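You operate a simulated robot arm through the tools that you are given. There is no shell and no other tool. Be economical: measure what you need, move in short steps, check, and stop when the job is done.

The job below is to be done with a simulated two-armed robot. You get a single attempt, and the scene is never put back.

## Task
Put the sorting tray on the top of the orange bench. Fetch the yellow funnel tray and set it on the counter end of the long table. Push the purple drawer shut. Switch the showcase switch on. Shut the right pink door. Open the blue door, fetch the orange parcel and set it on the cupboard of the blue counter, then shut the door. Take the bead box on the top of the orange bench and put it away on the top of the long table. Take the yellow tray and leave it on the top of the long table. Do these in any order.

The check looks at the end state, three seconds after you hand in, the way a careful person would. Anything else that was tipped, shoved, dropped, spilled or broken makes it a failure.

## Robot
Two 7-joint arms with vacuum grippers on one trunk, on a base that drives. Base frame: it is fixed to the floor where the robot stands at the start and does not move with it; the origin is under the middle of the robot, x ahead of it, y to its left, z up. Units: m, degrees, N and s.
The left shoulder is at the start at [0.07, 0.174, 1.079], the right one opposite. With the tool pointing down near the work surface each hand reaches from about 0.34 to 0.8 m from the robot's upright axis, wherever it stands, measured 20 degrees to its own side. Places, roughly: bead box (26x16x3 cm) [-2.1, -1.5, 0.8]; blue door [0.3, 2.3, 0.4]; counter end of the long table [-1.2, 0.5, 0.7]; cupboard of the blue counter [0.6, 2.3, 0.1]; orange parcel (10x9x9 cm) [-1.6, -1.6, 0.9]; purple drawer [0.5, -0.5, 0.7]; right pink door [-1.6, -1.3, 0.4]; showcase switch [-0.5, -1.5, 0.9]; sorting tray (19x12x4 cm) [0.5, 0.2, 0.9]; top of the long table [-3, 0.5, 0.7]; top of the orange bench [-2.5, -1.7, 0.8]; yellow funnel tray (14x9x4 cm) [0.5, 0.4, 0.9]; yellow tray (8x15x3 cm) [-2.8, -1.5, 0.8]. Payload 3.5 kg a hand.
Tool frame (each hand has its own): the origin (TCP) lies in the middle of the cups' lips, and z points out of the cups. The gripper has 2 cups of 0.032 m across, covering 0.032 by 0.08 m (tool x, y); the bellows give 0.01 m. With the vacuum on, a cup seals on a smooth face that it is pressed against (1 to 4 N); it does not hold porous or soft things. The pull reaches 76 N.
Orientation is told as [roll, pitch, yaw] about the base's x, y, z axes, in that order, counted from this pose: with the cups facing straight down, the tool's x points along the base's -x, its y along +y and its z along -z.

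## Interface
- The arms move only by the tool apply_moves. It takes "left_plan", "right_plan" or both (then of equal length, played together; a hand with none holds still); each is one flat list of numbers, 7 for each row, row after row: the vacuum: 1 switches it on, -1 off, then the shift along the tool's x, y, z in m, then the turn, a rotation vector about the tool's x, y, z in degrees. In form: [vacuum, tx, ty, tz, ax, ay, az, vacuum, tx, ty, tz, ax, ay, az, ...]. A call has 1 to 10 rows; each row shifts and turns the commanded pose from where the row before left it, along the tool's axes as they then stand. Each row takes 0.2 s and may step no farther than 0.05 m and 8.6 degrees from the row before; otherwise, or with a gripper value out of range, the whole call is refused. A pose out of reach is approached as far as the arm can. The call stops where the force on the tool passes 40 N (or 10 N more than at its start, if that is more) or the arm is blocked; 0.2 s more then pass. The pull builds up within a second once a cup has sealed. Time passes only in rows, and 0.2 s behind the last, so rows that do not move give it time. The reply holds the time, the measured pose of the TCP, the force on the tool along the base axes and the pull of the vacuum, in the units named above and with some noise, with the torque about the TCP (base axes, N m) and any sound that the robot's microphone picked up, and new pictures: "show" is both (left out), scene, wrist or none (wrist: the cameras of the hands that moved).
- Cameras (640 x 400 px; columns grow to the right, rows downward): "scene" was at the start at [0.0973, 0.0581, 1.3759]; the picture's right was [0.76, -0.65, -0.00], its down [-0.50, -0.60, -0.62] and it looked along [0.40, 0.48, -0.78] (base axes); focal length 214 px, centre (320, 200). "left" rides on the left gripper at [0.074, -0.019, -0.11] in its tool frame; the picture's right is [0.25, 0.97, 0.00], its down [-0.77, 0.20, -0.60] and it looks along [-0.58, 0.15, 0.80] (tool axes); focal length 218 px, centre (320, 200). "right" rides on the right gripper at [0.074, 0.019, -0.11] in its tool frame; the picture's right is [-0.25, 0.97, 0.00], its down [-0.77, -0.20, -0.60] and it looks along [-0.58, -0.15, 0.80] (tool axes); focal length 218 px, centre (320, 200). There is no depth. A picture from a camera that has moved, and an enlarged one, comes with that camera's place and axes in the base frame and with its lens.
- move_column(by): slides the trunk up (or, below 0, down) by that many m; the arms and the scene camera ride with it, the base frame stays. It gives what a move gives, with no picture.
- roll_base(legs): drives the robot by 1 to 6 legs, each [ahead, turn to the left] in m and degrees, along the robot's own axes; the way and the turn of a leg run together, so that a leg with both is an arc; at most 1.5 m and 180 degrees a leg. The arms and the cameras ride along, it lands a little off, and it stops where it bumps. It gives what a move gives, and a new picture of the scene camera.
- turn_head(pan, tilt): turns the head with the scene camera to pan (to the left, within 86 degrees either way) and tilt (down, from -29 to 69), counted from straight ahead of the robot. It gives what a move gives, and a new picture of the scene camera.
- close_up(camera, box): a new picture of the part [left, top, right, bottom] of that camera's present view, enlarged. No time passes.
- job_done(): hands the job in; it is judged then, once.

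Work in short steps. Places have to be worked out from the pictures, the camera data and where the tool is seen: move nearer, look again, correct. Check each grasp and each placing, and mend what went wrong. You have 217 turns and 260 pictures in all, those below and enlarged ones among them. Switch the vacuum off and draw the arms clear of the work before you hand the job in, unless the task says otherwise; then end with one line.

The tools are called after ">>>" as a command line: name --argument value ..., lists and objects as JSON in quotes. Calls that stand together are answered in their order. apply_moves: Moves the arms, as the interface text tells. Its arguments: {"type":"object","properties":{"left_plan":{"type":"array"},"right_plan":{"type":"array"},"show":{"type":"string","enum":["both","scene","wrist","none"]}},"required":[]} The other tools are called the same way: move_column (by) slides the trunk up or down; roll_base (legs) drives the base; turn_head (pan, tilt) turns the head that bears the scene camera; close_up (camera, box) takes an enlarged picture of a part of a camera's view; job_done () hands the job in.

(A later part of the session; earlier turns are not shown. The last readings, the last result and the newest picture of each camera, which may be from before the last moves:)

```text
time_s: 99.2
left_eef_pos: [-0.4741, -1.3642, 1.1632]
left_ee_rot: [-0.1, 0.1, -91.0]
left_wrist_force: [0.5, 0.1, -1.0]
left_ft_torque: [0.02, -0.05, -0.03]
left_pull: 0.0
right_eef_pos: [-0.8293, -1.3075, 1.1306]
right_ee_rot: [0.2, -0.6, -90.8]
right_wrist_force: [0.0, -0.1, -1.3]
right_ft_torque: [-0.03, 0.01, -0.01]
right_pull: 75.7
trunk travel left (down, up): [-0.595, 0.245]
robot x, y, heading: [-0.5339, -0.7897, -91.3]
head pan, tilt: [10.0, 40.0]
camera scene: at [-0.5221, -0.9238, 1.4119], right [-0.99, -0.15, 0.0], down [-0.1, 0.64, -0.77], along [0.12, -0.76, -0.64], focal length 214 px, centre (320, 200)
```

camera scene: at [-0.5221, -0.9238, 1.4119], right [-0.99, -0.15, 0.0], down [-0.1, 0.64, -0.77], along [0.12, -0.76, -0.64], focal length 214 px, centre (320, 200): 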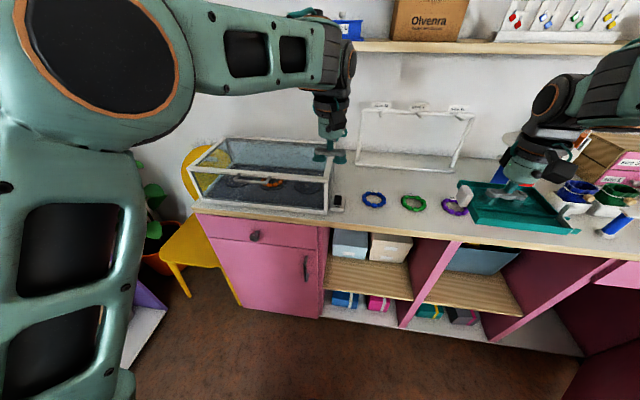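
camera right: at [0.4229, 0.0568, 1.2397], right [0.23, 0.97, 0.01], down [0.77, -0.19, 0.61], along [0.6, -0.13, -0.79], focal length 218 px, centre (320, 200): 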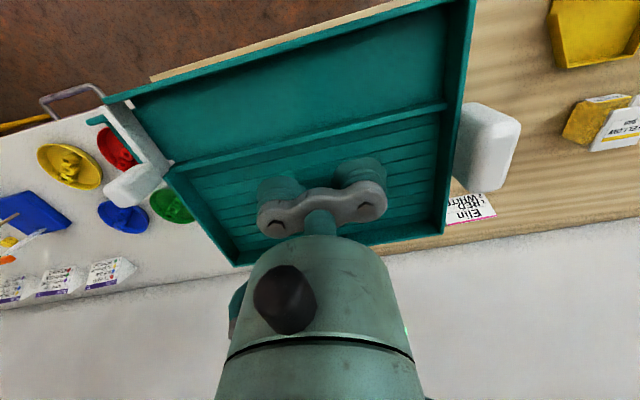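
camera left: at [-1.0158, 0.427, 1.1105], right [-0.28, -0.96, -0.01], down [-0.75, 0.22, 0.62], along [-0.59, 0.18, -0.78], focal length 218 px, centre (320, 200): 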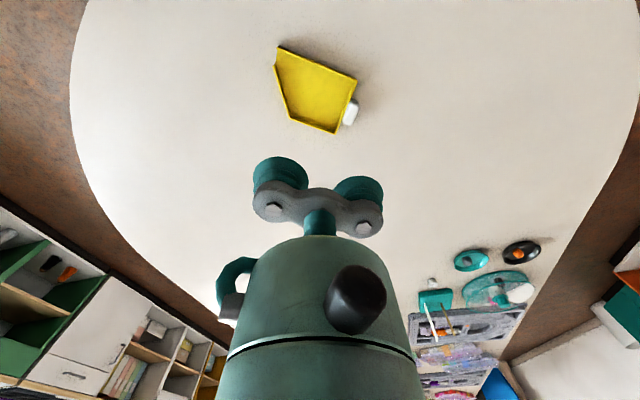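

Second fix agrees: button at (−0.494, −1.511). I hover with the left hand's +y cup above it, with the body away from the showcase.

>>> apply_moves --left_plan '[-1, -0.03, -0.011, 0, 0, 0, 0, -1, -0.03, -0.011, 0.02, 0, 0, 0, -1, -0.03, -0.011, 0.02, 0, 0, 0, -1, -0.03, -0.012, 0.03, 0, 0, 0, -1, -0.026, 0, 0.03, 0, 0, 0, -1, 0, 0, 0.03, 0, 0, 0, -1, 0, 0, 0.03, 0, 0, 0]' --show "both"

```text
time_s: 100.8
left_eef_pos: [-0.5205, -1.497, 1.0088]
left_ee_rot: [-0.1, 0.2, -91.0]
left_wrist_force: [-0.2, 0.4, -0.6]
left_ft_torque: [0.01, -0.01, -0.01]
left_pull: 0.0
left hand out of reach, approached as far as the arm can: row 5
right_eef_pos: [-0.8297, -1.3077, 1.1296]
right_ee_rot: [0.2, -0.4, -90.7]
right_wrist_force: [-0.3, -1.0, -1.5]
right_ft_torque: [-0.02, 0.04, 0.04]
right_pull: 75.0
trunk travel left (down, up): [-0.595, 0.245]
robot x, y, heading: [-0.5316, -0.7933, -91.0]
head pan, tilt: [10.0, 40.0]
camera scene: at [-0.522, -0.9261, 1.4117], right [-0.99, -0.16, 0.0], down [-0.1, 0.64, -0.76], along [0.12, -0.76, -0.64], focal length 214 px, centre (320, 200)
camera left: at [-0.5389, -1.4215, 1.1182], right [0.97, 0.24, 0.0], down [0.19, -0.78, 0.6], along [0.14, -0.59, -0.8], focal length 218 px, centre (320, 200)
```

scene: 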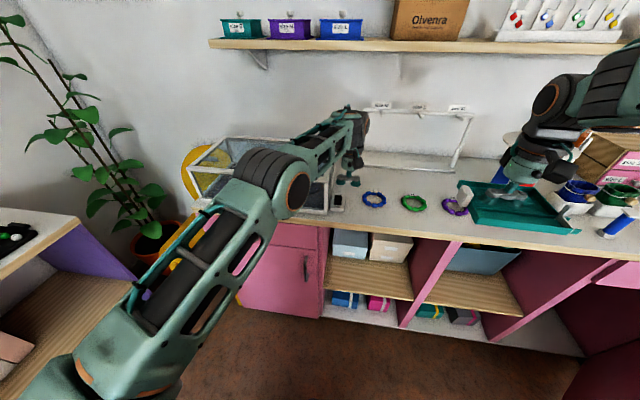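
left: 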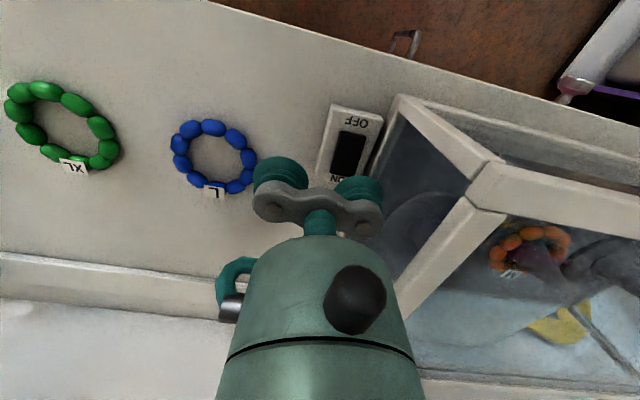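

>>> close_up --camera "left" --box '[260, 80, 420, 180]'

```text
4.00 times, centred on (340, 130) of left
camera zoom: at [-0.5389, -1.4215, 1.1182], right [0.97, 0.24, 0.0], down [0.19, -0.78, 0.6], along [0.14, -0.59, -0.8], focal length 873 px, centre (240, 480)
```

zoom: 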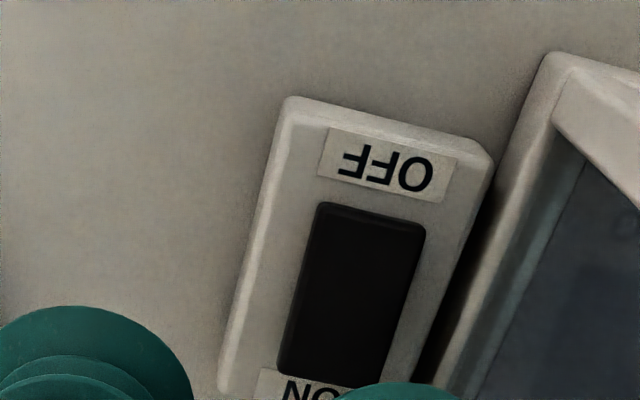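

It is a rocker: OFF end near, ON end far at y≈−1.53. I drive 0.08 m ahead for reach.

>>> roll_base --legs '[[0.08, 0]]'

>>> apply_moves --left_plan '[-1, 0.03, 0.003, 0, 0, 0, 0, -1, 0.024, 0.003, 0, 0, 0, 0, -1, 0, 0, 0.02, 0, 0, 0]' --show "wrist"

```text
time_s: 101.8
left_eef_pos: [-0.5228, -1.5747, 1.008]
left_ee_rot: [-0.1, 0.1, -91.0]
left_wrist_force: [0.4, 0.0, -0.2]
left_ft_torque: [0.03, 0.0, 0.0]
left_pull: 0.1
right_eef_pos: [-0.8304, -1.3869, 1.1299]
right_ee_rot: [0.3, -0.5, -90.7]
right_wrist_force: [0.6, -0.2, -1.3]
right_ft_torque: [-0.02, 0.01, 0.03]
right_pull: 76.0
trunk travel left (down, up): [-0.595, 0.245]
robot x, y, heading: [-0.5328, -0.8703, -90.8]
head pan, tilt: [10.0, 40.0]
camera scene: at [-0.5233, -1.0039, 1.4119], right [-0.99, -0.16, 0.0], down [-0.1, 0.64, -0.77], along [0.12, -0.76, -0.64], focal length 214 px, centre (320, 200)
```

scene: 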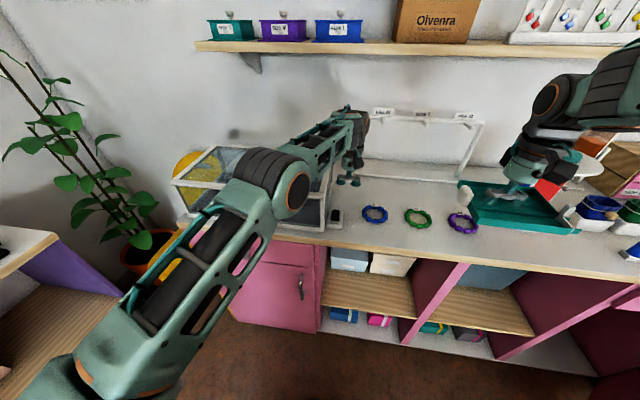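

```text
time_s: 102.6
left_eef_pos: [-0.5149, -1.5207, 0.9893]
left_ee_rot: [-0.1, 0.1, -91.0]
left_wrist_force: [0.6, 0.2, -0.8]
left_ft_torque: [0.03, -0.01, 0.01]
left_pull: 0.1
right_eef_pos: [-0.8301, -1.3871, 1.1302]
right_ee_rot: [0.2, -0.4, -90.7]
right_wrist_force: [1.3, -0.2, -1.8]
right_ft_torque: [-0.01, -0.01, 0.03]
right_pull: 75.6
trunk travel left (down, up): [-0.595, 0.245]
robot x, y, heading: [-0.5344, -0.8729, -91.3]
head pan, tilt: [10.0, 40.0]
camera left: at [-0.5317, -1.4454, 1.0989], right [0.97, 0.24, 0.0], down [0.19, -0.78, 0.6], along [0.14, -0.59, -0.8], focal length 218 px, centre (320, 200)
```

left: 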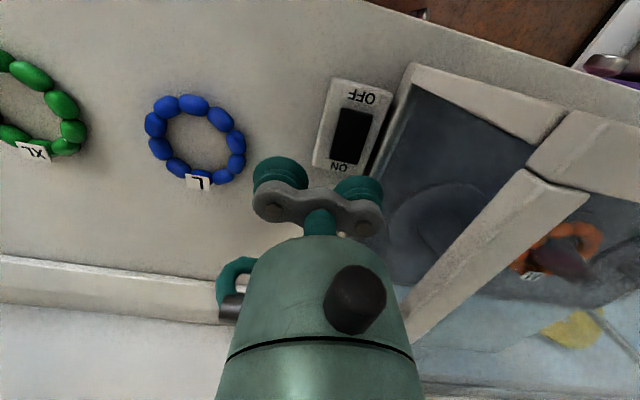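

>>> apply_moves --left_plan '[-1, 0, 0, 0.02, 0, 0, 0, -1, 0, 0, 0.02, 0, 0, 0, -1, 0, 0, 0.01, 0, 0, 0, -1, 0, 0, 0.008, 0, 0, 0]' --show "wrist"

```text
time_s: 103.6
left_eef_pos: [-0.5142, -1.5215, 0.9305]
left_ee_rot: [-0.1, 0.1, -91.0]
left_wrist_force: [-0.6, 0.3, 0.5]
left_ft_torque: [0.03, -0.03, 0.0]
left_pull: 0.0
right_eef_pos: [-0.8306, -1.3866, 1.1296]
right_ee_rot: [0.2, -0.6, -90.6]
right_wrist_force: [-1.1, -0.3, -1.0]
right_ft_torque: [-0.03, -0.01, 0.03]
right_pull: 75.4
trunk travel left (down, up): [-0.595, 0.245]
robot x, y, heading: [-0.5344, -0.8695, -90.9]
head pan, tilt: [10.0, 40.0]
camera left: at [-0.532, -1.446, 1.0413], right [0.97, 0.24, 0.0], down [0.19, -0.77, 0.6], along [0.14, -0.59, -0.8], focal length 218 px, centre (320, 200)
```

left: 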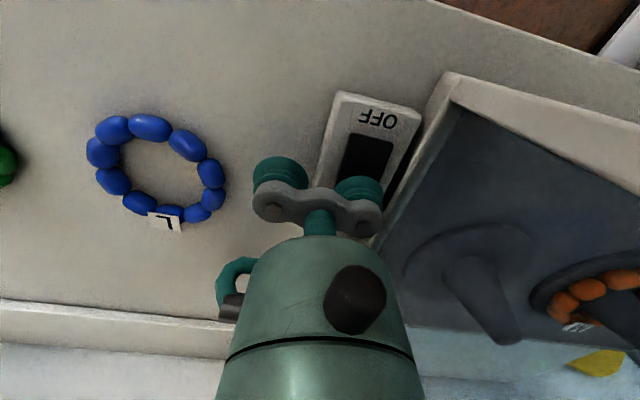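

>>> apply_moves --left_plan '[-1, 0, 0, 0.006, 0, 0, 0, -1, 0, 0, 0.006, 0, 0, 0]' --show "none"

>>> apply_moves --left_plan '[-1, 0, 0, 0.005, 0, 0, 0, -1, 0, 0, 0.005, 0, 0, 0]' --show "wrist"

```text
time_s: 104.2
left_eef_pos: [-0.5158, -1.5203, 0.9198]
left_ee_rot: [-0.1, 0.1, -91.0]
left_wrist_force: [-0.8, -0.8, 2.1]
left_ft_torque: [0.03, -0.01, -0.02]
left_pull: 0.0
right_eef_pos: [-0.83, -1.386, 1.1306]
right_ee_rot: [0.3, -0.7, -90.7]
right_wrist_force: [0.7, 0.2, 0.1]
right_ft_torque: [-0.04, 0.0, -0.02]
right_pull: 74.9
trunk travel left (down, up): [-0.595, 0.245]
robot x, y, heading: [-0.535, -0.8691, -90.9]
head pan, tilt: [10.0, 40.0]
```

```text
time_s: 104.8
left_eef_pos: [-0.5143, -1.5209, 0.913]
left_ee_rot: [-0.1, -0.4, -90.9]
left_wrist_force: [2.1, -9.4, 25.0]
left_ft_torque: [0.27, -0.35, -0.25]
left_pull: 0.1
right_eef_pos: [-0.8303, -1.3855, 1.1323]
right_ee_rot: [0.3, -0.7, -90.7]
right_wrist_force: [0.3, -0.2, -1.2]
right_ft_torque: [0.02, -0.03, -0.04]
right_pull: 75.7
trunk travel left (down, up): [-0.595, 0.245]
robot x, y, heading: [-0.5309, -0.8728, -90.8]
head pan, tilt: [10.0, 40.0]
camera left: at [-0.5324, -1.4447, 1.0227], right [0.97, 0.24, 0.0], down [0.19, -0.77, 0.61], along [0.14, -0.59, -0.79], focal length 218 px, centre (320, 200)
```

left: 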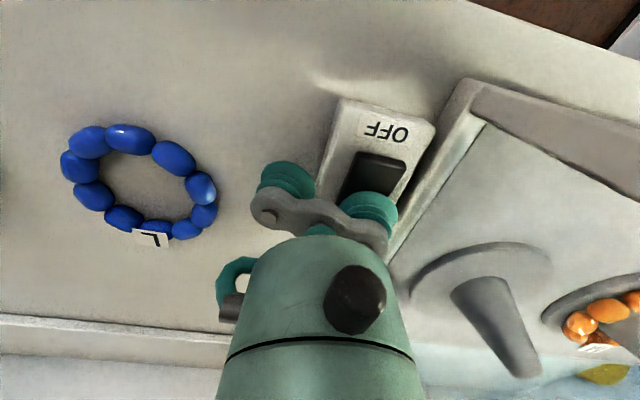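

The showcase light came on. I raise the hand and check.

>>> apply_moves --left_plan '[-1, 0, 0, -0.02, 0, 0, 0, -1, 0, 0, -0.04, 0, 0, 0, -1, 0, 0, -0.045, 0, 0, 0, -1, 0, 0, -0.045, 0, 0, 0, -1, 0.04, 0, -0.03, 0, 0, 0, -1, 0.045, 0, -0.02, 0, 0, 0, -1, 0.045, 0, -0.02, 0, 0, 0, -1, 0.045, 0.02, 0, 0, 0, 0, -1, 0.03, 0.03, 0, 0, 0, 0]' --show "scene"

>>> close_up --camera "scene" --box '[160, 100, 480, 300]'

```text
time_s: 106.8
left_eef_pos: [-0.4602, -1.3143, 1.1274]
left_ee_rot: [-0.2, 0.0, -90.9]
left_wrist_force: [-0.3, -1.1, -0.9]
left_ft_torque: [0.01, 0.01, 0.02]
left_pull: 0.1
right_eef_pos: [-0.8299, -1.3857, 1.1318]
right_ee_rot: [0.2, -0.8, -90.7]
right_wrist_force: [-0.6, -0.2, -0.8]
right_ft_torque: [-0.02, 0.03, 0.01]
right_pull: 75.4
trunk travel left (down, up): [-0.595, 0.245]
robot x, y, heading: [-0.5347, -0.8689, -90.8]
head pan, tilt: [10.0, 40.0]
camera scene: at [-0.5215, -1.0017, 1.412], right [-0.99, -0.16, 0.0], down [-0.1, 0.63, -0.77], along [0.12, -0.76, -0.64], focal length 214 px, centre (320, 200)
```

scene: 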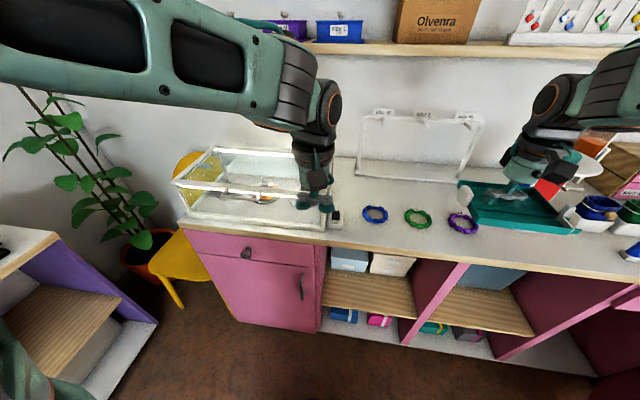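

```text
2.00 times, centred on (320, 200) of scene
camera zoom: at [-0.5215, -1.0017, 1.412], right [-0.99, -0.16, 0.0], down [-0.1, 0.63, -0.77], along [0.12, -0.76, -0.64], focal length 429 px, centre (320, 200)
```

zoom: 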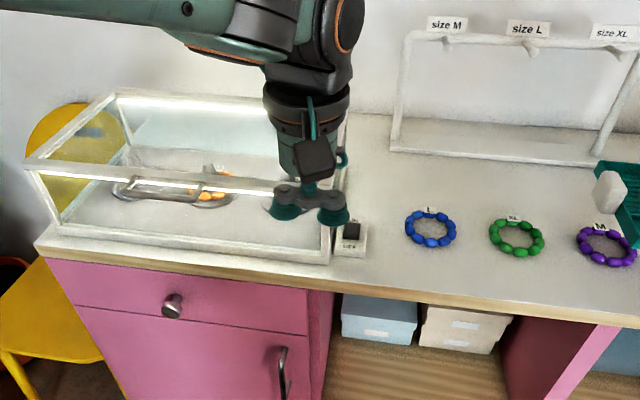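

Switch is ON. I back off and drive along the aisle to the orange bench with the sorting tray.

>>> roll_base --legs '[[-0.35, 0], [0, -89], [1.0, 0]]'

>>> turn_head --pan 50 --tilt 30

```text
time_s: 117.7
left_eef_pos: [-1.9801, -0.6211, 1.1275]
left_ee_rot: [-0.2, 0.0, -178.9]
left_wrist_force: [0.9, 0.0, -0.3]
left_ft_torque: [-0.01, -0.01, -0.01]
left_pull: 0.0
right_eef_pos: [-2.0647, -0.2551, 1.1302]
right_ee_rot: [0.2, -0.6, -178.7]
right_wrist_force: [-0.8, 0.4, -1.1]
right_ft_torque: [0.01, 0.01, 0.0]
right_pull: 75.2
trunk travel left (down, up): [-0.595, 0.245]
robot x, y, heading: [-1.5382, -0.5345, -179.0]
head pan, tilt: [10.0, 40.0]
camera scene: at [-1.6721, -0.5493, 1.4119], right [-0.19, 0.98, 0.0], down [0.63, 0.12, -0.77], along [-0.75, -0.15, -0.64], focal length 214 px, centre (320, 200)
```

scene: 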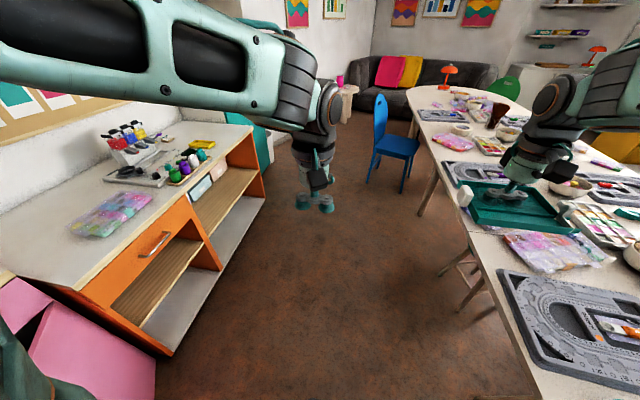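

```text
time_s: 118.8
left_eef_pos: [-1.9809, -0.6213, 1.1273]
left_ee_rot: [-0.1, 0.0, -178.9]
left_wrist_force: [-0.9, -0.9, 0.2]
left_ft_torque: [-0.04, 0.0, -0.01]
left_pull: 0.1
right_eef_pos: [-2.065, -0.256, 1.1307]
right_ee_rot: [0.2, -0.5, -178.5]
right_wrist_force: [0.6, 1.0, -1.8]
right_ft_torque: [-0.01, 0.02, -0.01]
right_pull: 75.6
trunk travel left (down, up): [-0.595, 0.245]
robot x, y, heading: [-1.5337, -0.5342, -178.8]
head pan, tilt: [50.0, 30.0]
camera scene: at [-1.6456, -0.6032, 1.4273], right [-0.78, 0.63, 0.0], down [0.31, 0.39, -0.87], along [-0.54, -0.67, -0.5], focal length 214 px, centre (320, 200)
```

scene: 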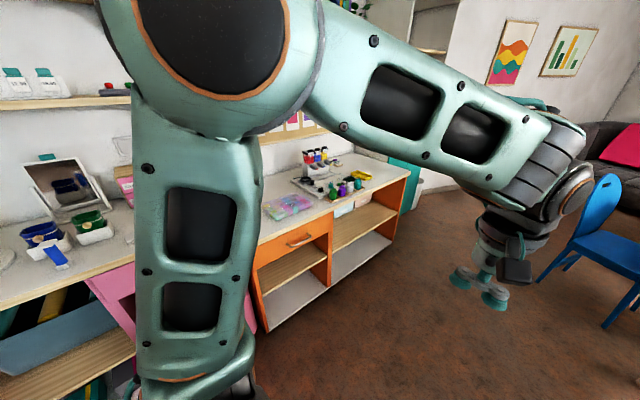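

The bench runs x≈−2.0 to −3.0. I drive on and face it.

>>> roll_base --legs '[[0.85, 0], [0, 89]]'

>>> turn_head --pan 0 --tilt 35

```text
time_s: 126.9
left_eef_pos: [-2.2896, -0.9976, 1.1279]
left_ee_rot: [-0.1, 0.1, -90.2]
left_wrist_force: [0.0, -0.3, -0.3]
left_ft_torque: [0.03, 0.01, -0.04]
left_pull: 0.1
right_eef_pos: [-2.6576, -1.0727, 1.1304]
right_ee_rot: [0.2, -0.7, -89.9]
right_wrist_force: [0.2, -0.8, -0.9]
right_ft_torque: [-0.01, 0.04, 0.02]
right_pull: 75.8
trunk travel left (down, up): [-0.595, 0.245]
robot x, y, heading: [-2.3712, -0.5513, -90.1]
head pan, tilt: [50.0, 30.0]
camera scene: at [-2.3014, -0.6595, 1.4273], right [-0.65, -0.76, 0.0], down [-0.38, 0.32, -0.87], along [0.66, -0.56, -0.5], focal length 214 px, centre (320, 200)
```

scene: 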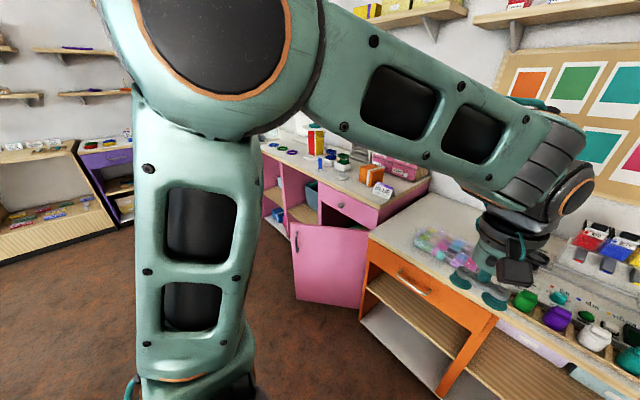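

```text
time_s: 128.1
left_eef_pos: [-2.2902, -0.9979, 1.1277]
left_ee_rot: [-0.1, 0.0, -90.2]
left_wrist_force: [-0.1, -0.3, -0.3]
left_ft_torque: [0.0, 0.0, -0.03]
left_pull: 0.0
right_eef_pos: [-2.6584, -1.0724, 1.1319]
right_ee_rot: [0.2, -0.6, -89.8]
right_wrist_force: [1.2, -0.3, -1.3]
right_ft_torque: [0.02, 0.01, 0.01]
right_pull: 75.6
trunk travel left (down, up): [-0.595, 0.245]
robot x, y, heading: [-2.3706, -0.5534, -90.2]
head pan, tilt: [0.0, 35.0]
camera scene: at [-2.3706, -0.6892, 1.4195], right [-1.0, 0.0, 0.0], down [0.0, 0.57, -0.82], along [0.0, -0.82, -0.57], focal length 214 px, centre (320, 200)
```

scene: 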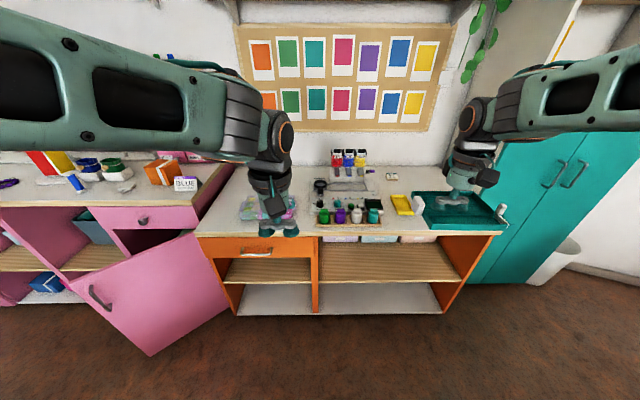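

I look at the bench through the left wrist camera.

>>> close_up --camera "left" --box '[0, 0, 640, 400]'

>>> close_up --camera "scene" --box '[200, 140, 520, 340]'

```text
1.00 times, centred on (320, 200) of left (not enlarged: the box is as wide or as high as the picture)
camera zoom: at [-2.3078, -0.9223, 1.2381], right [0.97, 0.25, 0.0], down [0.2, -0.77, 0.6], along [0.15, -0.58, -0.8], focal length 218 px, centre (320, 200)
```

zoom: 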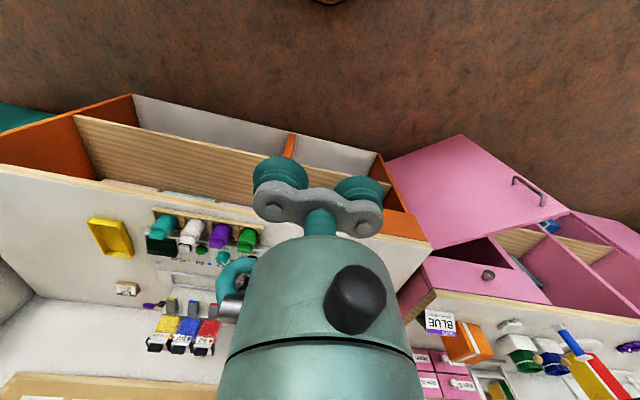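

```text
2.00 times, centred on (360, 240) of scene
camera zoom: at [-2.3706, -0.6892, 1.4195], right [-1.0, 0.0, 0.0], down [0.0, 0.57, -0.82], along [0.0, -0.82, -0.57], focal length 429 px, centre (240, 120)
```

zoom: 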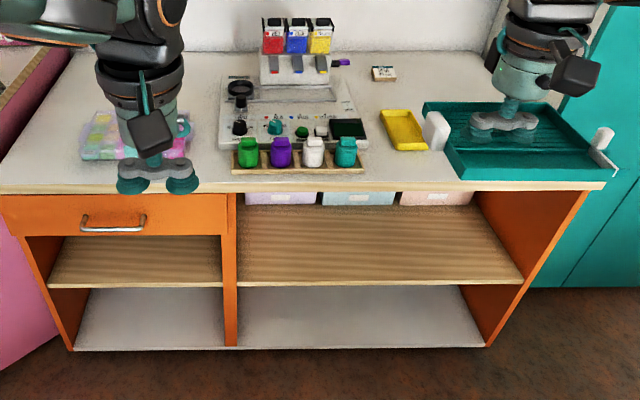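

Bench top is about z 0.83, the yellow tray at (−2.75, −1.50), the bead box at (−2.13, −1.48). There's free room right of the yellow tray (x −2.83 to −3.08). I drive diagonally so the right hand can reach there.

>>> roll_base --legs '[[0, -30], [0.4, 0], [0, 30]]'

```text
time_s: 133.5
left_eef_pos: [-2.4894, -1.3347, 1.1278]
left_ee_rot: [-0.1, 0.0, -90.4]
left_wrist_force: [-1.0, 0.4, -0.2]
left_ft_torque: [-0.02, 0.0, 0.0]
left_pull: 0.1
right_eef_pos: [-2.8583, -1.4087, 1.1308]
right_ee_rot: [0.3, -0.7, -90.1]
right_wrist_force: [0.7, 0.7, -1.6]
right_ft_torque: [-0.01, 0.01, 0.0]
right_pull: 75.6
trunk travel left (down, up): [-0.595, 0.245]
robot x, y, heading: [-2.5742, -0.8888, -90.6]
head pan, tilt: [0.0, 35.0]
camera scene: at [-2.5699, -1.0268, 1.4195], right [-1.0, 0.01, 0.0], down [0.0, 0.57, -0.82], along [-0.01, -0.82, -0.57], focal length 214 px, centre (320, 200)
```

scene: 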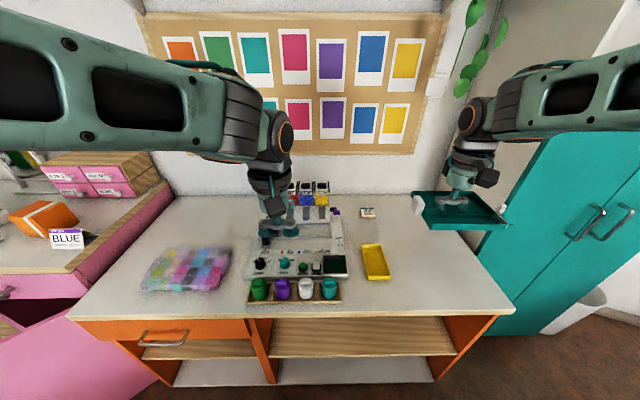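

Yellow tray at (−2.768, −1.505); bench end x≈−3.12. I move the sorting tray over (−2.965, −1.53) and lower it part-way.

>>> apply_moves --right_plan '[1, -0.03, -0.027, 0, 0, 0, 0, 1, -0.03, -0.027, 0, 0, 0, 0, 1, -0.03, -0.027, 0.02, 0, 0, 0, 1, -0.03, -0.026, 0.02, 0, 0, 0, 1, 0, 0, 0.045, 0, 0, 0, 1, 0, 0, 0.045, 0, 0, 0, 1, 0, 0, 0.04, 0, 0, 0]' --show "both"

```text
time_s: 135.1
left_eef_pos: [-2.4909, -1.3361, 1.1273]
left_ee_rot: [-0.1, 0.1, -90.4]
left_wrist_force: [0.2, -0.6, 0.7]
left_ft_torque: [0.02, 0.01, -0.01]
left_pull: 0.0
right_eef_pos: [-2.9648, -1.5303, 0.9581]
right_ee_rot: [0.4, -0.5, -90.1]
right_wrist_force: [-0.1, -0.4, -2.1]
right_ft_torque: [-0.01, 0.03, 0.03]
right_pull: 75.4
trunk travel left (down, up): [-0.595, 0.245]
robot x, y, heading: [-2.5677, -0.8904, -90.4]
head pan, tilt: [0.0, 35.0]
camera scene: at [-2.5707, -1.0282, 1.4194], right [-1.0, 0.01, 0.0], down [0.0, 0.57, -0.82], along [-0.01, -0.82, -0.57], focal length 214 px, centre (320, 200)
camera right: at [-2.9462, -1.4543, 1.0689], right [0.97, -0.25, 0.01], down [-0.21, -0.76, 0.61], along [-0.15, -0.59, -0.79], focal length 218 px, centre (320, 200)
```

scene: 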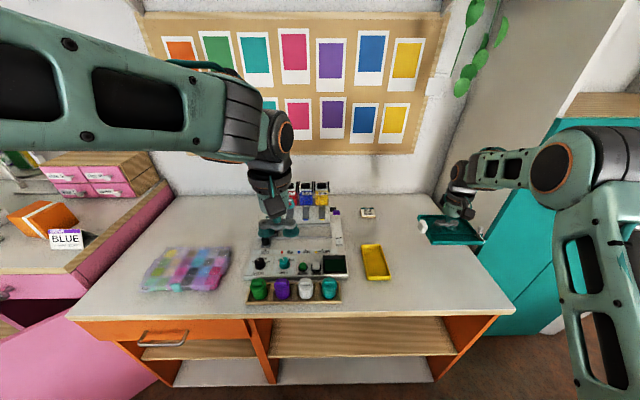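
right: 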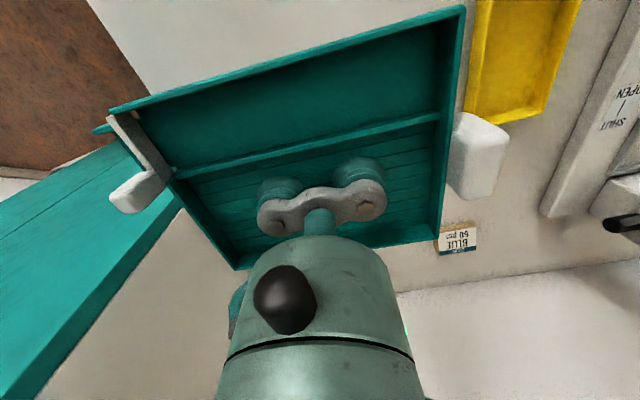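

Clearances are good on both sides. I lower slowly to contact.

>>> apply_moves --right_plan '[1, 0, 0, 0.03, 0, 0, 0, 1, 0, 0, 0.03, 0, 0, 0, 1, 0, 0, 0.015, 0, 0, 0, 1, 0, 0, 0.01, 0, 0, 0, 1, 0, 0, 0.008, 0, 0, 0, 1, 0, 0, 0.008, 0, 0, 0, 1, 0, 0, 0.008, 0, 0, 0, 1, 0, 0, 0.008, 0, 0, 0, 1, 0, 0, 0.008, 0, 0, 0]' --show "none"

```text
time_s: 137.1
left_eef_pos: [-2.4898, -1.3358, 1.1269]
left_ee_rot: [-0.1, 0.0, -90.3]
left_wrist_force: [0.7, -0.6, 0.1]
left_ft_torque: [0.01, 0.01, -0.02]
left_pull: 0.0
right_eef_pos: [-2.9638, -1.5326, 0.8354]
right_ee_rot: [0.3, -0.6, -90.0]
right_wrist_force: [0.5, -0.2, -0.8]
right_ft_torque: [-0.03, -0.04, 0.03]
right_pull: 75.3
trunk travel left (down, up): [-0.595, 0.245]
robot x, y, heading: [-2.571, -0.8893, -90.1]
head pan, tilt: [0.0, 35.0]
```

>>> apply_moves --right_plan '[1, 0, 0, 0.008, 0, 0, 0, 1, 0, 0, 0.008, 0, 0, 0, 1, 0, 0, 0.008, 0, 0, 0, 1, 0, 0, 0.008, 0, 0, 0, 1, 0, 0, 0.008, 0, 0, 0, 1, 0, 0, 0.008, 0, 0, 0]' --show "wrist"

```text
time_s: 138.4
left_eef_pos: [-2.4875, -1.3315, 1.1305]
left_ee_rot: [-0.2, -0.1, -90.5]
left_wrist_force: [-0.2, 0.8, 0.1]
left_ft_torque: [0.0, -0.05, 0.01]
left_pull: 0.3
right_eef_pos: [-2.9649, -1.5341, 0.8033]
right_ee_rot: [0.0, -1.4, -90.2]
right_wrist_force: [5.1, 16.3, 22.1]
right_ft_torque: [0.38, -0.35, -0.19]
right_pull: 75.4
trunk travel left (down, up): [-0.595, 0.245]
robot x, y, heading: [-2.5688, -0.8919, -90.5]
head pan, tilt: [0.0, 35.0]
stopped in row 6 (right hand): the force on the tool passed its limit at 47 N (the readings are from after the stop); the commanded pose is now the measured one
camera right: at [-2.9454, -1.456, 0.9124], right [0.97, -0.25, 0.01], down [-0.2, -0.76, 0.62], along [-0.15, -0.6, -0.78], focal length 218 px, centre (320, 200)
```

right: 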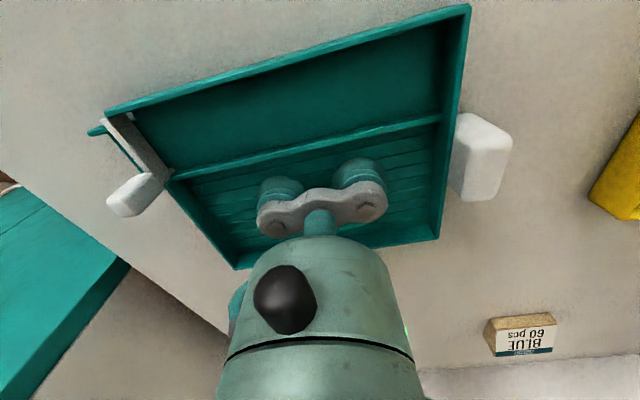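

Contact at TCP 0.803 (bench top ≈0.79). I release and rise.

>>> apply_moves --right_plan '[-1, 0, 0, -0.002, 0, 0, 0, -1, 0, 0, 0, 0, 0, 0, -1, 0, 0, 0, 0, 0, 0, -1, 0, 0, -0.01, 0, 0, 0, -1, 0, 0, -0.03, 0, 0, 0, -1, 0, 0, -0.04, 0, 0, 0, -1, 0, 0, -0.045, 0, 0, 0, -1, 0, 0, -0.045, 0, 0, 0, -1, 0, 0, -0.045, 0, 1, 0]' --show "both"

```text
time_s: 140.4
left_eef_pos: [-2.4895, -1.3349, 1.1275]
left_ee_rot: [-0.2, 0.1, -90.4]
left_wrist_force: [-0.1, -0.4, 0.5]
left_ft_torque: [0.0, 0.0, 0.01]
left_pull: 0.0
right_eef_pos: [-2.9666, -1.5318, 1.0127]
right_ee_rot: [0.2, -0.2, -90.1]
right_wrist_force: [0.6, 0.5, -0.4]
right_ft_torque: [0.01, 0.0, -0.02]
right_pull: 0.0
trunk travel left (down, up): [-0.595, 0.245]
robot x, y, heading: [-2.5684, -0.8907, -90.2]
head pan, tilt: [0.0, 35.0]
camera scene: at [-2.5697, -1.0261, 1.4195], right [-1.0, 0.01, 0.0], down [0.0, 0.57, -0.82], along [-0.01, -0.82, -0.57], focal length 214 px, centre (320, 200)
camera right: at [-2.9485, -1.457, 1.1241], right [0.97, -0.26, 0.0], down [-0.2, -0.77, 0.61], along [-0.15, -0.59, -0.79], focal length 218 px, centre (320, 200)
```

scene: 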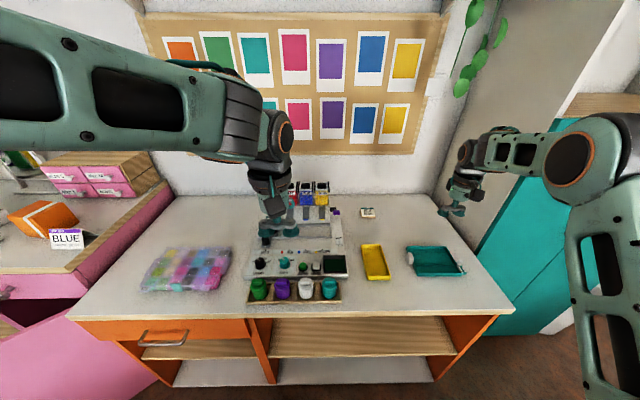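
right: 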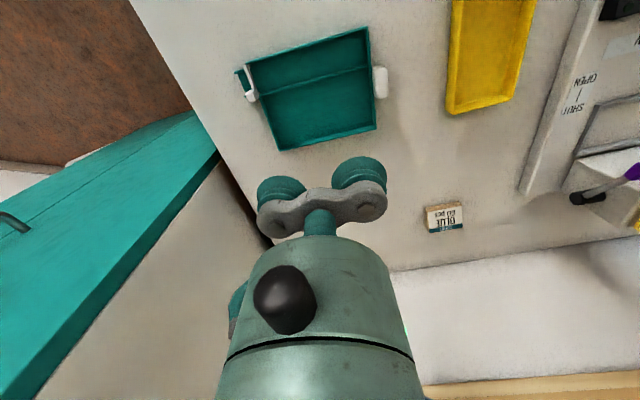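

Sorting tray sits well. The yellow tray is at about (−2.765, −1.52), long side along y, so I turn the right tool 90° over it, and move the left hand toward the bead box.

>>> apply_moves --right_plan '[-1, 0.003, 0.04, 0, 0, 0, 0, -1, 0.003, 0.04, 0, 0, 0, 0, -1, 0.003, 0.04, 0, 0, 0, 0, -1, 0.003, 0.04, 0, 0, 0, 0, -1, 0, 0.04, 0, 0, 0, 0, -1, 0, 0, 0, 0, 0, -8.5, -1, 0, 0, 0, 0, 0, -8.5, -1, 0, 0, 0, 0, 0, -8.5, -1, 0, 0, 0, 0, 0, -8.5, -1, 0, 0, 0, 0, 0, -8.5]' --left_plan '[-1, -0.02, 0.04, 0, 0, 0, 0, -1, -0.02, 0.04, 0, 0, 0, 0, -1, -0.02, 0.04, 0, 0, 0, 0, -1, -0.02, 0.04, 0, 0, 0, 0, -1, -0.02, 0.04, 0, 0, 0, 0, -1, -0.015, 0.04, 0, 0, 0, 0, -1, -0.01, 0.04, 0, 0, 0, 0, -1, -0.01, 0.03, 0.02, 0, 0, 0, -1, -0.01, 0.03, 0.02, 0, 0, 0, -1, 0, 0.02, 0.02, 0, 0, 0]' --show "both"

```text
time_s: 142.6
left_eef_pos: [-2.1322, -1.4834, 1.0667]
left_ee_rot: [-0.1, 0.0, -90.4]
left_wrist_force: [0.5, 0.4, -0.1]
left_ft_torque: [-0.03, -0.01, 0.02]
left_pull: 0.1
right_eef_pos: [-2.7657, -1.5219, 1.0158]
right_ee_rot: [-0.1, -0.1, -47.5]
right_wrist_force: [1.0, -0.4, 0.7]
right_ft_torque: [-0.06, 0.02, -0.02]
right_pull: 0.0
trunk travel left (down, up): [-0.595, 0.245]
robot x, y, heading: [-2.5657, -0.8893, -90.4]
head pan, tilt: [0.0, 35.0]
camera scene: at [-2.5687, -1.0272, 1.4195], right [-1.0, 0.01, 0.0], down [0.0, 0.57, -0.82], along [-0.01, -0.82, -0.57], focal length 214 px, centre (320, 200)
camera right: at [-2.8016, -1.4531, 1.1264], right [0.88, 0.47, 0.0], down [0.37, -0.7, 0.61], along [0.28, -0.54, -0.79], focal length 218 px, centre (320, 200)
camera left: at [-2.1495, -1.4082, 1.1768], right [0.97, 0.25, 0.0], down [0.2, -0.77, 0.6], along [0.15, -0.59, -0.8], focal length 218 px, centre (320, 200)
```

scene: 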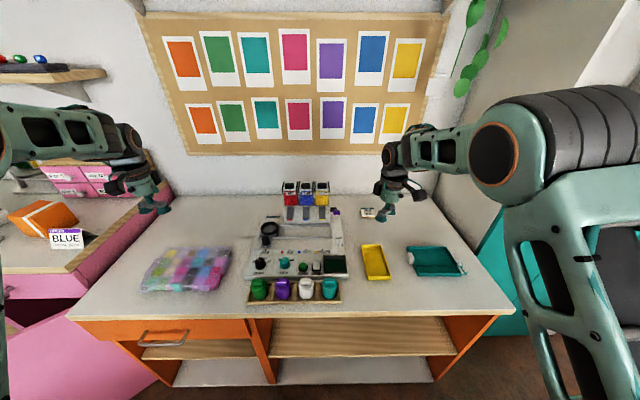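
right: 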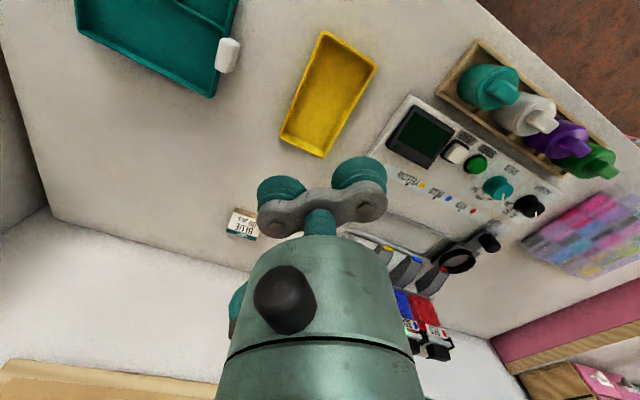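
left: 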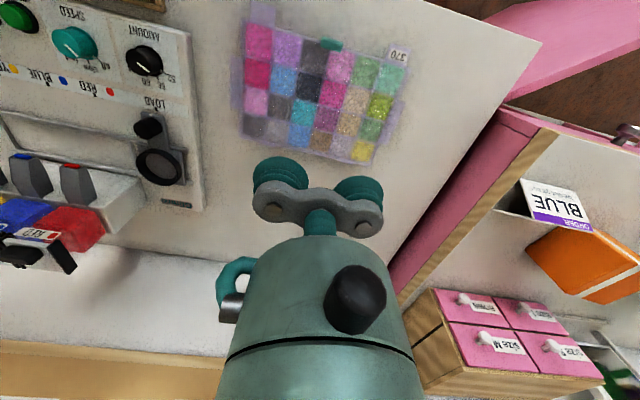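

Yellow tray centre refined to (−2.760, −1.523), aligned with y. I finish the turn and look closely at the bead box.

>>> apply_moves --right_plan '[-1, 0, 0, 0, 0, 0, -8.5, -1, 0, 0, 0, 0, 0, -8.5, -1, 0, 0, 0, 0, 0, -8.5, -1, 0, 0, 0, 0, 0, -8.5, -1, 0, 0, 0, 0, 0, -8.5, -1, 0, 0, 0, 0, 0, -5]' --show "wrist"

>>> close_up --camera "left" --box '[200, 0, 440, 150]'

```text
time_s: 144.0
left_eef_pos: [-2.1329, -1.4827, 1.0672]
left_ee_rot: [0.1, 0.0, -90.3]
left_wrist_force: [-0.5, -0.1, 0.5]
left_ft_torque: [-0.03, -0.03, 0.0]
left_pull: 0.0
right_eef_pos: [-2.7664, -1.5211, 1.0159]
right_ee_rot: [-0.3, -0.1, 0.0]
right_wrist_force: [-0.6, -0.2, 0.2]
right_ft_torque: [-0.07, 0.01, 0.0]
right_pull: 0.0
trunk travel left (down, up): [-0.595, 0.245]
robot x, y, heading: [-2.5692, -0.8895, -90.6]
head pan, tilt: [0.0, 35.0]
camera right: at [-2.8402, -1.5004, 1.1263], right [0.25, 0.97, 0.0], down [0.77, -0.2, 0.61], along [0.59, -0.16, -0.8], focal length 218 px, centre (320, 200)
```

right: 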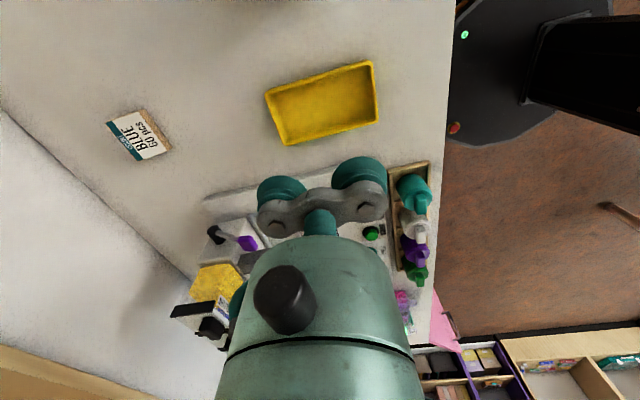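

```text
2.67 times, centred on (320, 75) of left
camera zoom: at [-2.1508, -1.408, 1.1773], right [0.97, 0.25, 0.0], down [0.2, -0.77, 0.6], along [0.15, -0.58, -0.8], focal length 582 px, centre (320, 533)
```

zoom: 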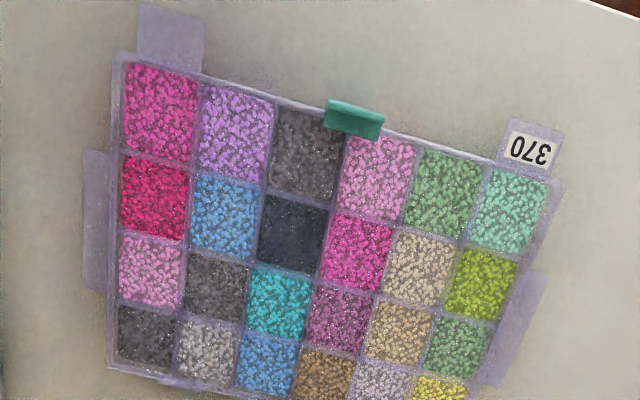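

Aligned. I descend onto the yellow tray's floor with vacuum.

>>> apply_moves --right_plan '[1, -0.006, 0.003, 0.045, 0, 0, 0, 1, 0, 0, 0.045, 0, 0, 0, 1, 0, 0, 0.045, 0, 0, 0, 1, 0, 0, 0.04, 0, 0, 0, 1, 0, 0, 0.015, 0, 0, 0, 1, 0, 0, 0.008, 0, 0, 0, 1, 0, 0, 0.008, 0, 0, 0, 1, 0, 0, 0.006, 0, 0, 0, 1, 0, 0, 0.006, 0, 0, 0]' --show "wrist"

```text
time_s: 146.0
left_eef_pos: [-2.1323, -1.4802, 1.0683]
left_ee_rot: [-0.1, -0.2, -90.3]
left_wrist_force: [-0.2, -0.3, -0.5]
left_ft_torque: [-0.03, -0.01, 0.01]
left_pull: 0.1
right_eef_pos: [-2.7597, -1.5179, 0.803]
right_ee_rot: [-0.8, 0.1, -0.1]
right_wrist_force: [-1.6, -4.4, 32.2]
right_ft_torque: [0.45, -0.01, 0.15]
right_pull: 75.4
trunk travel left (down, up): [-0.595, 0.245]
robot x, y, heading: [-2.5686, -0.887, -90.4]
head pan, tilt: [0.0, 35.0]
camera right: at [-2.834, -1.4971, 0.9139], right [0.25, 0.97, -0.01], down [0.77, -0.2, 0.61], along [0.58, -0.16, -0.79], focal length 218 px, centre (320, 200)
```

right: 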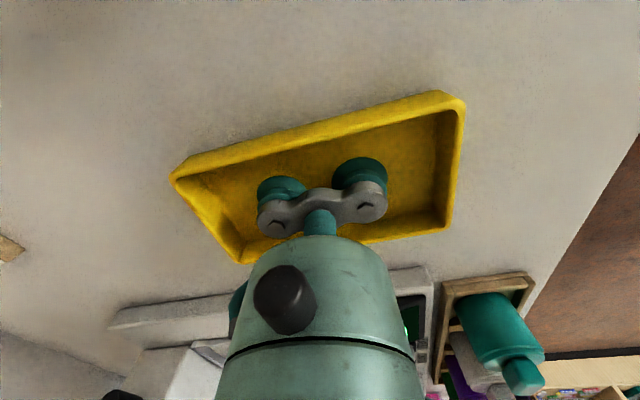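

Sealed. I lift it, and with the left hand descend onto the bead box's lid centre (−2.138, −1.469).

>>> apply_moves --right_plan '[1, 0, 0, -0.01, 0, 0, 0, 1, 0, 0, -0.03, 0, 0, 0, 1, 0, 0, -0.045, 0, 0, 0, 1, 0, 0, -0.045, 0, 0, 0, 1, 0, 0, -0.045, 0, 0, 0, 1, 0, 0, -0.045, 0, 0, 0, 1, 0, 0, -0.045, 0, 0, 0, 1, 0, 0, -0.03, 0, 0, 0]' --left_plan '[1, 0.014, -0.006, 0.02, 0, 0, 0, 1, 0, 0, 0.045, 0, 0, 0, 1, 0, 0, 0.045, 0, 0, 0, 1, 0, 0, 0.045, 0, 0, 0, 1, 0, 0, 0.03, 0, 0, 0, 1, 0, 0, 0.02, 0, 0, 0, 1, 0, 0, 0.01, 0, 0, 0, 1, 0, 0, 0.01, 0, 0, 0]' --show "both"

```text
time_s: 147.8
left_eef_pos: [-2.1368, -1.4697, 0.8423]
left_ee_rot: [-0.1, 0.0, -90.4]
left_wrist_force: [0.2, -0.1, -0.6]
left_ft_torque: [0.01, -0.01, 0.0]
left_pull: 0.0
right_eef_pos: [-2.7606, -1.5168, 1.0936]
right_ee_rot: [-0.1, -0.1, -0.1]
right_wrist_force: [0.4, -0.9, -1.4]
right_ft_torque: [-0.03, -0.01, -0.01]
right_pull: 75.4
trunk travel left (down, up): [-0.595, 0.245]
robot x, y, heading: [-2.5652, -0.8934, -90.4]
head pan, tilt: [0.0, 35.0]
camera scene: at [-2.5697, -1.0268, 1.4195], right [-1.0, 0.01, 0.0], down [0.0, 0.57, -0.82], along [-0.01, -0.82, -0.57], focal length 214 px, centre (320, 200)
camera right: at [-2.8338, -1.4961, 1.2043], right [0.26, 0.97, 0.0], down [0.77, -0.2, 0.61], along [0.59, -0.16, -0.8], focal length 218 px, centre (320, 200)
camera left: at [-2.1559, -1.394, 0.9525], right [0.97, 0.25, 0.0], down [0.2, -0.77, 0.6], along [0.15, -0.59, -0.8], focal length 218 px, centre (320, 200)
```

scene: 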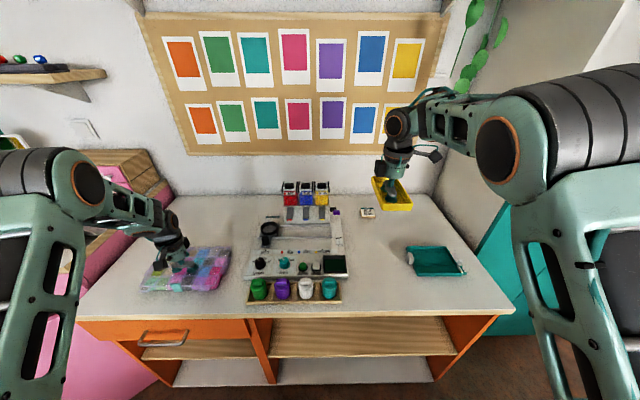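
right: 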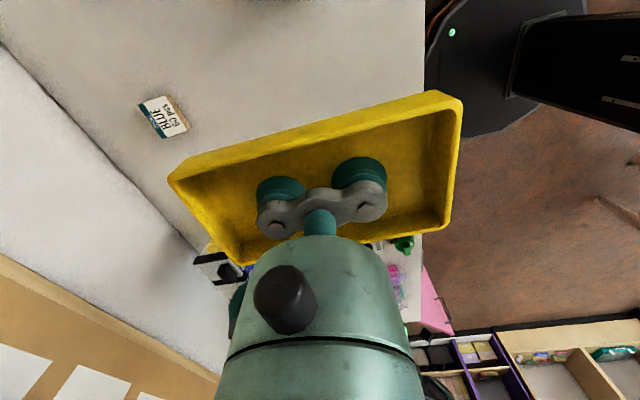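
left: 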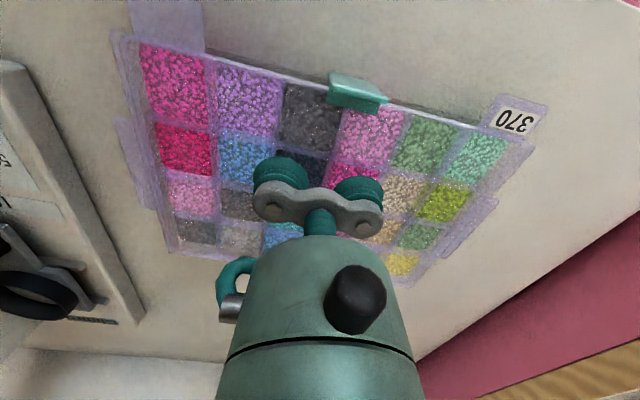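

>>> apply_moves --left_plan '[1, 0, 0, 0.008, 0, 0, 0, 1, 0, 0, 0.006, 0, 0, 0, 1, 0, 0, 0.006, 0, 0, 0, 1, 0, 0, 0.005, 0, 0, 0, 1, 0, 0, 0, 0, 0, 0]' --show "none"

```text
time_s: 148.8
left_eef_pos: [-2.1384, -1.4699, 0.8297]
left_ee_rot: [0.3, -1.2, -90.4]
left_wrist_force: [-1.3, 2.7, 20.7]
left_ft_torque: [-0.16, 0.1, -0.04]
left_pull: 75.5
right_eef_pos: [-2.7622, -1.5104, 1.0982]
right_ee_rot: [-0.6, -0.2, -0.1]
right_wrist_force: [-0.2, -0.4, -1.2]
right_ft_torque: [0.02, 0.03, -0.06]
right_pull: 75.5
trunk travel left (down, up): [-0.595, 0.245]
robot x, y, heading: [-2.568, -0.8862, -90.5]
head pan, tilt: [0.0, 35.0]
stopped in row 4 (left hand): the force on the tool passed its limit at 44 N (the readings are from after the stop); the commanded pose is now the measured one
```

Sealed on the lid. I lift slowly and check.

>>> apply_moves --left_plan '[1, 0, 0, -0.008, 0, 0, 0, 1, 0, 0, -0.015, 0, 0, 0, 1, 0, 0, -0.03, 0, 0, 0, 1, 0, 0, -0.04, 0, 0, 0, 1, 0, 0, -0.04, 0, 0, 0, 1, 0, 0, -0.04, 0, 0, 0, 1, 0, 0, -0.04, 0, 0, 0, 1, 0, 0, -0.04, 0, 0, 0]' --show "both"

```text
time_s: 150.6
left_eef_pos: [-2.1375, -1.4716, 1.075]
left_ee_rot: [0.2, -0.5, -90.4]
left_wrist_force: [-0.3, 0.0, -7.5]
left_ft_torque: [0.19, 0.05, 0.02]
left_pull: 76.2
right_eef_pos: [-2.7607, -1.5183, 1.0922]
right_ee_rot: [-0.4, 0.0, 0.0]
right_wrist_force: [0.6, 0.1, -1.4]
right_ft_torque: [0.0, 0.03, -0.03]
right_pull: 75.4
trunk travel left (down, up): [-0.595, 0.245]
robot x, y, heading: [-2.5685, -0.8886, -90.3]
head pan, tilt: [0.0, 35.0]
camera scene: at [-2.5703, -1.027, 1.4195], right [-1.0, 0.01, 0.0], down [0.0, 0.57, -0.82], along [-0.01, -0.82, -0.57], focal length 214 px, centre (320, 200)
camera left: at [-2.1561, -1.396, 1.1835], right [0.97, 0.25, 0.0], down [0.19, -0.77, 0.61], along [0.15, -0.59, -0.79], focal length 218 px, centre (320, 200)
```

scene: 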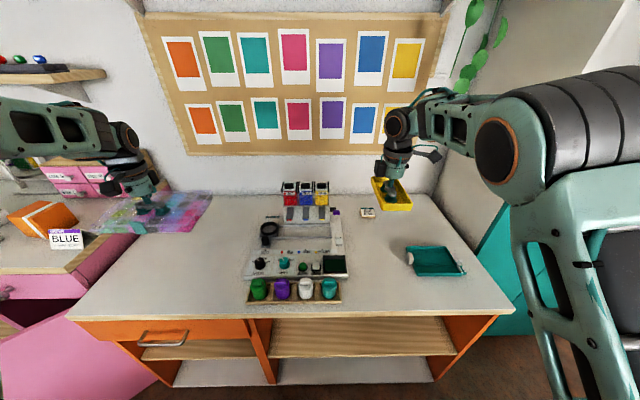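
left: 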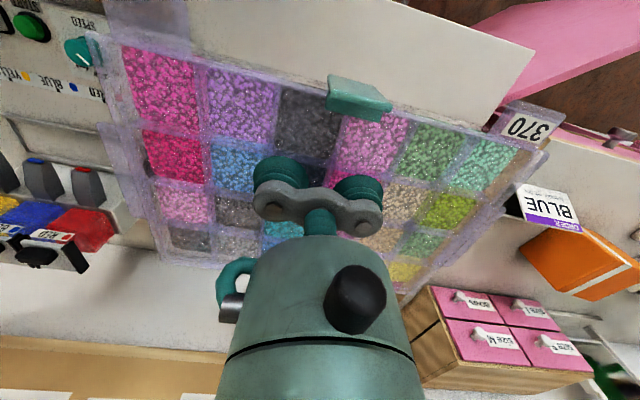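

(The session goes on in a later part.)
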